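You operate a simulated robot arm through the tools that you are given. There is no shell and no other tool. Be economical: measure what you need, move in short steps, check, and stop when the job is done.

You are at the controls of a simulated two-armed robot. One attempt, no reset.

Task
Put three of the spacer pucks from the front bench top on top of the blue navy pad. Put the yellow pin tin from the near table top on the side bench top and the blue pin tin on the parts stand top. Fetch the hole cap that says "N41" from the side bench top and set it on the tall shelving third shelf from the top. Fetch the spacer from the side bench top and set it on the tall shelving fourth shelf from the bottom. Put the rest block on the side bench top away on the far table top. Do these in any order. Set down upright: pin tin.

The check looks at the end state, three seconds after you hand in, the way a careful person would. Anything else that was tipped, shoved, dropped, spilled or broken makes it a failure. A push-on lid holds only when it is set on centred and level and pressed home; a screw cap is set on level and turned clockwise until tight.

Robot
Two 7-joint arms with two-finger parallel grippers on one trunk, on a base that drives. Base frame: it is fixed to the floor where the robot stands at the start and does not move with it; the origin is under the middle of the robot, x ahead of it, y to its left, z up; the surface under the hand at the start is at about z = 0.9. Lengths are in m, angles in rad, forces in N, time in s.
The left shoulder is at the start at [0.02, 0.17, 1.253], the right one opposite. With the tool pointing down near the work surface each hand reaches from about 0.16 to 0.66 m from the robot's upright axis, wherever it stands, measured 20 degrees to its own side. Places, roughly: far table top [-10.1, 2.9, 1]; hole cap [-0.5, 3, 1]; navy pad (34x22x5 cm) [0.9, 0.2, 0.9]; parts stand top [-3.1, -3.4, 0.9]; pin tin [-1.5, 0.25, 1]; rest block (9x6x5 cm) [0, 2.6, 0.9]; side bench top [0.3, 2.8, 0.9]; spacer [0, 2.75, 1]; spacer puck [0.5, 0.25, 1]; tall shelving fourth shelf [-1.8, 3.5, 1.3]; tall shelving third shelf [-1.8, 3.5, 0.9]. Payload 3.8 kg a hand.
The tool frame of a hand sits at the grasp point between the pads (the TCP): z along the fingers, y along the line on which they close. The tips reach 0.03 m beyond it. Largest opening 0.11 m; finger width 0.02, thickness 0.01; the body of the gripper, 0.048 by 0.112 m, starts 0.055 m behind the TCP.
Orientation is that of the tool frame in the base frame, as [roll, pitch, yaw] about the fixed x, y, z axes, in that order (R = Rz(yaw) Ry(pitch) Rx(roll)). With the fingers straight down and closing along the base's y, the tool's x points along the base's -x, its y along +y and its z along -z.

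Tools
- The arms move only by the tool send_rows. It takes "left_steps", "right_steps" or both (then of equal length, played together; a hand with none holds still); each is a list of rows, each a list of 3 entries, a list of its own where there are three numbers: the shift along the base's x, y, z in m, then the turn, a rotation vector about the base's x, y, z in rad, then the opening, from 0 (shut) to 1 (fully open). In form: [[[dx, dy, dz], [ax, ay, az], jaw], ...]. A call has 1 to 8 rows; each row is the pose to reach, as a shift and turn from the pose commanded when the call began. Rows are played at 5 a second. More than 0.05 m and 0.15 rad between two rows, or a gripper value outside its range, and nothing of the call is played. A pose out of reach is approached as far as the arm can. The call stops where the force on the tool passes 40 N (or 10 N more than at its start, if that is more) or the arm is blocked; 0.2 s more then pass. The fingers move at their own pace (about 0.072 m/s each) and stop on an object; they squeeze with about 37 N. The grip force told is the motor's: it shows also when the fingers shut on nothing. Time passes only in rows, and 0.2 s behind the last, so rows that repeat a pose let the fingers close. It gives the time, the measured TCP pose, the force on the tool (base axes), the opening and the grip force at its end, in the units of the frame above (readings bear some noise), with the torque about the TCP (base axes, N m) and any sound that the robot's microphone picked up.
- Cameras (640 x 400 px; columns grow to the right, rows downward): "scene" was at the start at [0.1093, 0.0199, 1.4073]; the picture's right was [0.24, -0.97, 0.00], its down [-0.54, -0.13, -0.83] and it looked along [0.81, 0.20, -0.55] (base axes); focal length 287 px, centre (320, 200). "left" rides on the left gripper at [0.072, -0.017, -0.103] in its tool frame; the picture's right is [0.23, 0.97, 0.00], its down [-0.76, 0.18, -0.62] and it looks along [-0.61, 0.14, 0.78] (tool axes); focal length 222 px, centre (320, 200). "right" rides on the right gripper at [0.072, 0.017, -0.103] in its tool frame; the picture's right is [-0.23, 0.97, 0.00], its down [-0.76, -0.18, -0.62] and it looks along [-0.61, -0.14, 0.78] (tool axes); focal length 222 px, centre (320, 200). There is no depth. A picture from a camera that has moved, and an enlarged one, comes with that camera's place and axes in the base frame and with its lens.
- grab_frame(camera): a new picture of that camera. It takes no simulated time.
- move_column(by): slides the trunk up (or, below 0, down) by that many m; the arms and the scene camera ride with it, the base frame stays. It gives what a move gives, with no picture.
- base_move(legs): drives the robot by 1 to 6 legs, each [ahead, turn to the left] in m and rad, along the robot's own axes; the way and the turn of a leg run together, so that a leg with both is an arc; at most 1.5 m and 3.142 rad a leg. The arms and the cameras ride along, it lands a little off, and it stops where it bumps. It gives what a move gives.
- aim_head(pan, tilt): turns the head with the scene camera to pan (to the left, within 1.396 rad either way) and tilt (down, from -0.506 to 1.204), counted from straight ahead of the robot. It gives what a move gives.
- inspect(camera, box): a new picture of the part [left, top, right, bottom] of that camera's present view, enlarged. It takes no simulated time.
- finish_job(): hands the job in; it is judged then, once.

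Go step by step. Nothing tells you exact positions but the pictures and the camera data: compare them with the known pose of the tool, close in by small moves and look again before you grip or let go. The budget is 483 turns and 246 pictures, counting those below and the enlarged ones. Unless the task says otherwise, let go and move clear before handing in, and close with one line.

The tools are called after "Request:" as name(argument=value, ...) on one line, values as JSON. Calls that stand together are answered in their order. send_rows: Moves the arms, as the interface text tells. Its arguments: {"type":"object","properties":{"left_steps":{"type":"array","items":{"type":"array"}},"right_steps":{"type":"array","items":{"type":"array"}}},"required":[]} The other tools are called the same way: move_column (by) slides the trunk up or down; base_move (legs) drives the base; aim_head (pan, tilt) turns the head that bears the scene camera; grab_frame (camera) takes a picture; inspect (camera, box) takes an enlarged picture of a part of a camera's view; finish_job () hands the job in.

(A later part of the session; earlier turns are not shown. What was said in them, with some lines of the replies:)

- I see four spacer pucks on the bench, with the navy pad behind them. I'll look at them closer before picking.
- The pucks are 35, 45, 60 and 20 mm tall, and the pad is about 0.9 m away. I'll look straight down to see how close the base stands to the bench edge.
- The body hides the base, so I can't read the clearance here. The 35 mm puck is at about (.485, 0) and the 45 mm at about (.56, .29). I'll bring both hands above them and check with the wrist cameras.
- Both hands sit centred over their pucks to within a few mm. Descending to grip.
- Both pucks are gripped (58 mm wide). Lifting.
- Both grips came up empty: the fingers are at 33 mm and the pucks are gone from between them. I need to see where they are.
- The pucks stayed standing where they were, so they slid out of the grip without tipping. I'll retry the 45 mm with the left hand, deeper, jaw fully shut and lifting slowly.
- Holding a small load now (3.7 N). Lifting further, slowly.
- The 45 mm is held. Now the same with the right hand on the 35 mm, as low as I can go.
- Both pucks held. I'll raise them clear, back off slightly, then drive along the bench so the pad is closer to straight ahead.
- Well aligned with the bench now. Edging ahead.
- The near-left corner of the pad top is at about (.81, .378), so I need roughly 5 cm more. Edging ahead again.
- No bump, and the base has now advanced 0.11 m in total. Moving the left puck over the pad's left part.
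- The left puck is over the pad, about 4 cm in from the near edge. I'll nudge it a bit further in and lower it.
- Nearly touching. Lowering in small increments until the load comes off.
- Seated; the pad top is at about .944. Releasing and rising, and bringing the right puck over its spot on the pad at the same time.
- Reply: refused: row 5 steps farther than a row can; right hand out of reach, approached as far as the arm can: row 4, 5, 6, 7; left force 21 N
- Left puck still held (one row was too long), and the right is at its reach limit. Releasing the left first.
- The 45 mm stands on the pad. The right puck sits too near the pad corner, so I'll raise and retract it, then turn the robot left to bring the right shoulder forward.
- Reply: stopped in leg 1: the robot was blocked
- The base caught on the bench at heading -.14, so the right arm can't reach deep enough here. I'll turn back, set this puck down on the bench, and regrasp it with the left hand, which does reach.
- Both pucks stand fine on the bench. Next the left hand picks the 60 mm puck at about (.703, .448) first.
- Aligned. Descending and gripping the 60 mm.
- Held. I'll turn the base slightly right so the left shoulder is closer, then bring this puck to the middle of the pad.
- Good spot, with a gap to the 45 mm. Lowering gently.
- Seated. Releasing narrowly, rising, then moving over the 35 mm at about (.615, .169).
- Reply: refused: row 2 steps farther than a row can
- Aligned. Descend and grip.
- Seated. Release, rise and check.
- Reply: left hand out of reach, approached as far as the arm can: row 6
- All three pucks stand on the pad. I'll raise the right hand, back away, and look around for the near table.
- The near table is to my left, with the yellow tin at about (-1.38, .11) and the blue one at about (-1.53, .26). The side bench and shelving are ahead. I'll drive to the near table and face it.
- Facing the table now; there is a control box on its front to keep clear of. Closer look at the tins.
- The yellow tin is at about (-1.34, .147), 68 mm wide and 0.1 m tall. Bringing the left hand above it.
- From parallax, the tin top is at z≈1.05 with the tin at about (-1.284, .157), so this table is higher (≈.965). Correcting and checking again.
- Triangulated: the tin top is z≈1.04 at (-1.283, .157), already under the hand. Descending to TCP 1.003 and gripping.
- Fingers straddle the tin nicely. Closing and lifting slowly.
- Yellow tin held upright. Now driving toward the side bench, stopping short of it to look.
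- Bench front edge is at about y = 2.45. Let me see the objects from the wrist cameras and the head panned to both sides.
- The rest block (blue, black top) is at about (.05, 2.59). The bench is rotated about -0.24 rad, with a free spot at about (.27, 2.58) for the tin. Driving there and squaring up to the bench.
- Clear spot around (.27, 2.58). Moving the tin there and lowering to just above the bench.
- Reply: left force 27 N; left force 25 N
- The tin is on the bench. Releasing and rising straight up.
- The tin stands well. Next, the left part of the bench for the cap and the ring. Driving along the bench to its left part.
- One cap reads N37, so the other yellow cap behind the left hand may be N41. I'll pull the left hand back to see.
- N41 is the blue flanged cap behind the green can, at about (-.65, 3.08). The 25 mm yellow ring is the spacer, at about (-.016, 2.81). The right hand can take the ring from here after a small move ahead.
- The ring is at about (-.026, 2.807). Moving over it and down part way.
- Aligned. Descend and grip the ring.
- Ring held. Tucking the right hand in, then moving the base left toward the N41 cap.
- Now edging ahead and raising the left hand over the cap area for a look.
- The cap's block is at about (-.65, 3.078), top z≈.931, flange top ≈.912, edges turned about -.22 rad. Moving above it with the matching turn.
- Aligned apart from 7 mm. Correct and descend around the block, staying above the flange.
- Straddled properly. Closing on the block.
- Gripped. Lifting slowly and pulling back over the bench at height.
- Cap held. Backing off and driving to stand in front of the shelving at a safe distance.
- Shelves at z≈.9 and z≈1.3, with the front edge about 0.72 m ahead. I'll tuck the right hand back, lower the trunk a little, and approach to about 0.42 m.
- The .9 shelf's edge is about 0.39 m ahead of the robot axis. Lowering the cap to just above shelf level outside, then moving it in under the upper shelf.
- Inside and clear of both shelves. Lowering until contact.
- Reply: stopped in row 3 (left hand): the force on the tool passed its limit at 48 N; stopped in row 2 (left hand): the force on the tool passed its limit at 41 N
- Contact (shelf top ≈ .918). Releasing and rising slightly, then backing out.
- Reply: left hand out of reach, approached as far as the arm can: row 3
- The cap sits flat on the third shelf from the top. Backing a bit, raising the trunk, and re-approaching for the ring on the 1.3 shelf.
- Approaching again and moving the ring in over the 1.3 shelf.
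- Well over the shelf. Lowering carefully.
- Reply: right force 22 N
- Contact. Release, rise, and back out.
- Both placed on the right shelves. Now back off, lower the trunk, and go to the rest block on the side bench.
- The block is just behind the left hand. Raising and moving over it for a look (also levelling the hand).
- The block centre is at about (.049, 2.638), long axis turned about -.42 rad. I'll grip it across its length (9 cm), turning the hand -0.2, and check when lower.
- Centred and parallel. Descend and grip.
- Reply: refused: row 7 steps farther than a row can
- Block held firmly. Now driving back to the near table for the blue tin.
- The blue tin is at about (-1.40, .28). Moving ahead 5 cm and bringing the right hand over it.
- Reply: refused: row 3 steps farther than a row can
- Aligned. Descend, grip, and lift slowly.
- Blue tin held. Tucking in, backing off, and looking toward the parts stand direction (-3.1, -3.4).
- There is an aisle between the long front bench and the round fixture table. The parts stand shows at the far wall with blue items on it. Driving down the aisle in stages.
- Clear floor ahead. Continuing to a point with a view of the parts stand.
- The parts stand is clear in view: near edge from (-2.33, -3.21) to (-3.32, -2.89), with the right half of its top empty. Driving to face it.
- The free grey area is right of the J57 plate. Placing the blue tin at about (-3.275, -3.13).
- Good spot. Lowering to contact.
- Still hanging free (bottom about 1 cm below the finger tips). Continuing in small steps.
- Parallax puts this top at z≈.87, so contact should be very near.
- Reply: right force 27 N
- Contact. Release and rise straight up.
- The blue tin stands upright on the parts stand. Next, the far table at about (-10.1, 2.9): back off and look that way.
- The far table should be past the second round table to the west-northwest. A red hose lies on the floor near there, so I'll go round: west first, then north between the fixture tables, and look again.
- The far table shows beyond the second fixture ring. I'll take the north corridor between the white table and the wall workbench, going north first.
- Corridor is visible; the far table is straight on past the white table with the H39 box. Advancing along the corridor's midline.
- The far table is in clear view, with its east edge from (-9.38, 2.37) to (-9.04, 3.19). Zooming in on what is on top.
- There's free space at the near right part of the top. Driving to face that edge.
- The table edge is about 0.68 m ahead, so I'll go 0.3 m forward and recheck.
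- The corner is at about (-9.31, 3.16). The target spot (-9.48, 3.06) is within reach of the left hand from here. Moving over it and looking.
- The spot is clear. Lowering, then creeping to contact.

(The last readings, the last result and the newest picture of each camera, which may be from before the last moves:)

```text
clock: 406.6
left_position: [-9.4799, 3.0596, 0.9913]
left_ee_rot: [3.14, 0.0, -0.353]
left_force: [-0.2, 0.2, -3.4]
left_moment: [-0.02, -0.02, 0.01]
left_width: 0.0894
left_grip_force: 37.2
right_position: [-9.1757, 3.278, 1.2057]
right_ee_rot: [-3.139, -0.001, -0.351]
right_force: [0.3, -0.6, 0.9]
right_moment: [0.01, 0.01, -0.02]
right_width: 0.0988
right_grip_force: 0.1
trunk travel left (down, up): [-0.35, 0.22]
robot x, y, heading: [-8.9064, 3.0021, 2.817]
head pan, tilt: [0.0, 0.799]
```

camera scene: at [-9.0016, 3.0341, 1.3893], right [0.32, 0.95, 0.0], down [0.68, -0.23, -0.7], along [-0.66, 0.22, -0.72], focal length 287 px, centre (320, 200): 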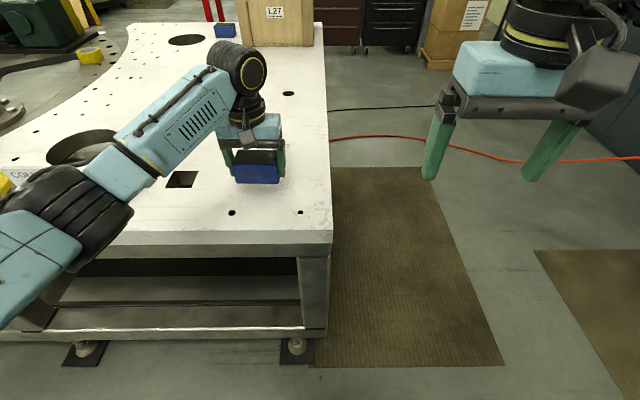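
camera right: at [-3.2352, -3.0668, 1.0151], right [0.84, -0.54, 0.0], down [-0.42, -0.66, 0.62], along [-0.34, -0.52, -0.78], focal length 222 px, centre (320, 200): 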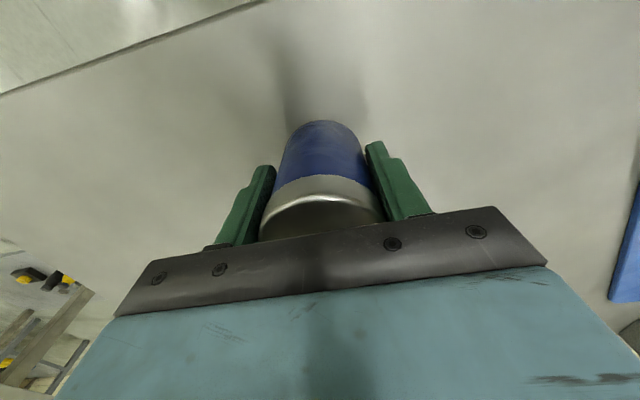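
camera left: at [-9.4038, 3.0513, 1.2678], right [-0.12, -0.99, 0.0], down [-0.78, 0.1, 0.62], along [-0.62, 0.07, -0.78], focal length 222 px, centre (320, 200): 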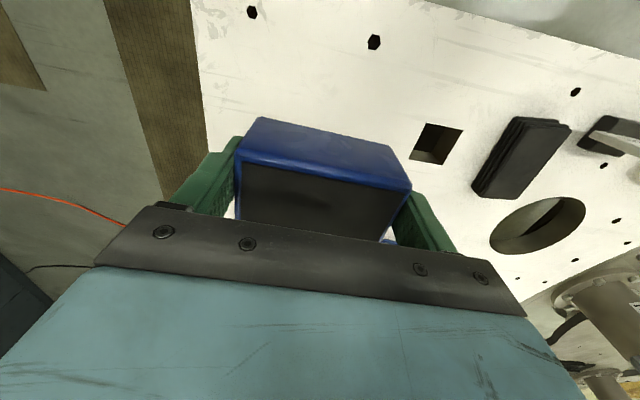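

Request:
send_rows(left_steps=[[[0, 0, -0.004], [0, 0, 0], 0], [[0, 0, -0.007], [0, 0, 0], 0]])

Request:
inspect(camera="scene", box=[180, 100, 340, 220])

Request:
grab_frame(camera="left")

```text
clock: 407.2
left_position: [-9.4786, 3.0595, 0.9872]
left_ee_rot: [3.141, 0.003, -0.353]
left_force: [-0.7, -0.3, 7.3]
left_moment: [-0.18, -0.25, -0.08]
left_width: 0.0898
left_grip_force: 36.6
right_position: [-9.1757, 3.2777, 1.2071]
right_ee_rot: [3.141, 0.0, -0.352]
right_force: [-0.2, -0.2, -0.2]
right_moment: [-0.02, 0.02, 0.0]
right_width: 0.0987
right_grip_force: 0.0
trunk travel left (down, up): [-0.35, 0.22]
robot x, y, heading: [-8.9058, 3.0048, 2.814]
head pan, tilt: [0.0, 0.799]
```

```text
3.33 times, centred on (260, 160) of scene
camera zoom: at [-9.0006, 3.0339, 1.3895], right [0.32, 0.95, 0.0], down [0.68, -0.23, -0.7], along [-0.66, 0.22, -0.72], focal length 956 px, centre (520, 333)
```

zoom: 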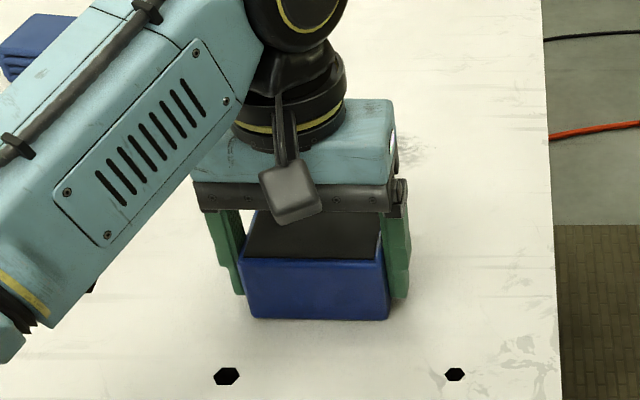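

```text
130 pictures are left
camera left: at [-9.4034, 3.0505, 1.0898], right [-0.12, -0.99, 0.0], down [-0.77, 0.1, 0.63], along [-0.62, 0.08, -0.78], focal length 222 px, centre (320, 200)
```

left: 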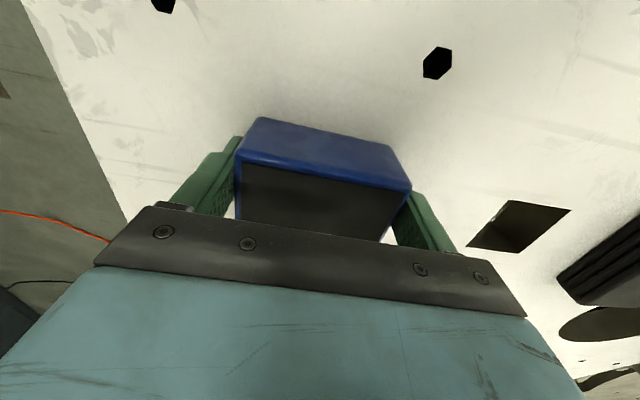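

Contact now. Releasing and rising straight up.

Request:
send_rows(left_steps=[[[0, 0, 0.001], [0, 0, 0], 1], [[0, 0, 0.001], [0, 0, 0], 1], [[0, 0, 0.001], [0, 0, 0], 1], [[0, 0, 0.03], [0, 0, 0], 1], [[0, 0, 0.07], [0, 0, 0], 1], [[0, 0, 0.11], [0, 0, 0], 1], [[0, 0, 0.15], [0, 0, 0], 1], [[0, 0, 0.19], [0, 0, 0], 1]])

Request:
send_rows(left_steps=[[[0.04, -0.014, 0.01], [0, 0, 0], 1], [[0.08, -0.028, 0.02], [0, 0, 0], 1], [[0.12, -0.042, 0.03], [0, 0, 0], 1], [[0.16, -0.056, 0.04], [0, 0, 0], 1], [[0.2, -0.07, 0.05], [0, 0, 0], 1]])

Request:
grab_frame(camera="scene")

```text
clock: 409.0
left_position: [-9.4771, 3.0592, 1.1761]
left_ee_rot: [3.14, 0.0, -0.354]
left_force: [0.2, -0.8, 0.3]
left_moment: [-0.01, -0.01, 0.01]
left_width: 0.1099
left_grip_force: 0.1
right_position: [-9.1761, 3.2789, 1.2066]
right_ee_rot: [-3.141, -0.001, -0.352]
right_force: [0.0, 0.6, 0.2]
right_moment: [-0.02, 0.03, -0.01]
right_width: 0.0989
right_grip_force: 0.1
trunk travel left (down, up): [-0.35, 0.22]
robot x, y, heading: [-8.9065, 3.0043, 2.82]
head pan, tilt: [0.0, 0.799]
```

```text
clock: 410.2
left_position: [-9.2772, 2.9898, 1.224]
left_ee_rot: [3.14, 0.0, -0.351]
left_force: [0.3, -0.2, 0.3]
left_moment: [0.01, 0.0, 0.0]
left_width: 0.1101
left_grip_force: 0.0
right_position: [-9.1748, 3.2783, 1.2061]
right_ee_rot: [-3.141, 0.0, -0.35]
right_force: [0.0, -0.9, 1.0]
right_moment: [0.01, 0.03, -0.03]
right_width: 0.0991
right_grip_force: 0.0
trunk travel left (down, up): [-0.35, 0.22]
robot x, y, heading: [-8.9086, 3.0029, 2.817]
head pan, tilt: [0.0, 0.799]
```

```text
129 pictures are left
camera scene: at [-9.0005, 3.0337, 1.3894], right [0.32, 0.95, 0.0], down [0.68, -0.23, -0.7], along [-0.66, 0.22, -0.72], focal length 287 px, centre (320, 200)
```

scene: 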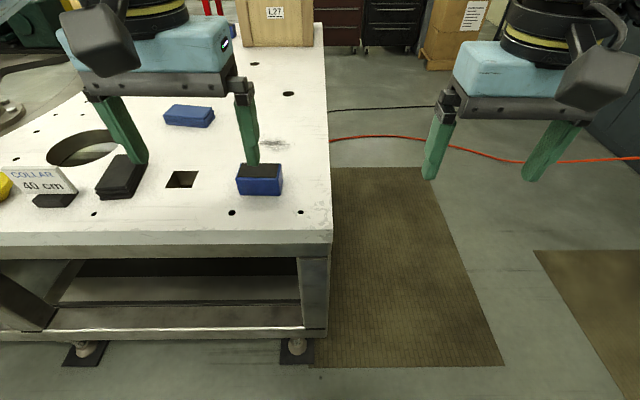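

The rest block sits on the far table, and every item has been placed and checked. Backing clear and handing in.

Request:
base_move(legs=[[-0.25, 0]])

Request:
finish_job()

```text
clock: 412.0
left_position: [-9.0399, 2.9096, 1.2241]
left_ee_rot: [3.141, -0.002, -0.352]
left_force: [0.3, -0.5, -0.4]
left_moment: [0.02, 0.03, -0.02]
left_width: 0.1101
left_grip_force: 0.1
right_position: [-8.9386, 3.1984, 1.2063]
right_ee_rot: [-3.14, 0.0, -0.352]
right_force: [0.5, 0.0, 0.3]
right_moment: [0.0, -0.02, 0.0]
right_width: 0.099
right_grip_force: 0.2
trunk travel left (down, up): [-0.35, 0.22]
robot x, y, heading: [-8.6706, 2.9223, 2.82]
head pan, tilt: [0.0, 0.799]
```

```text
The job is handed in.
```

I've handed the job in with everything placed: three pucks on the navy pad, the yellow tin upright on the side bench, the blue tin upright on the parts stand, cap N41 on the third shelf from the top, the spacer on the fourth shelf from the bottom, and the rest block on the far table. My first grip on two of the pucks slipped as I lifted, but they stayed standing in place, and the base was blocked once while turning at the front bench.
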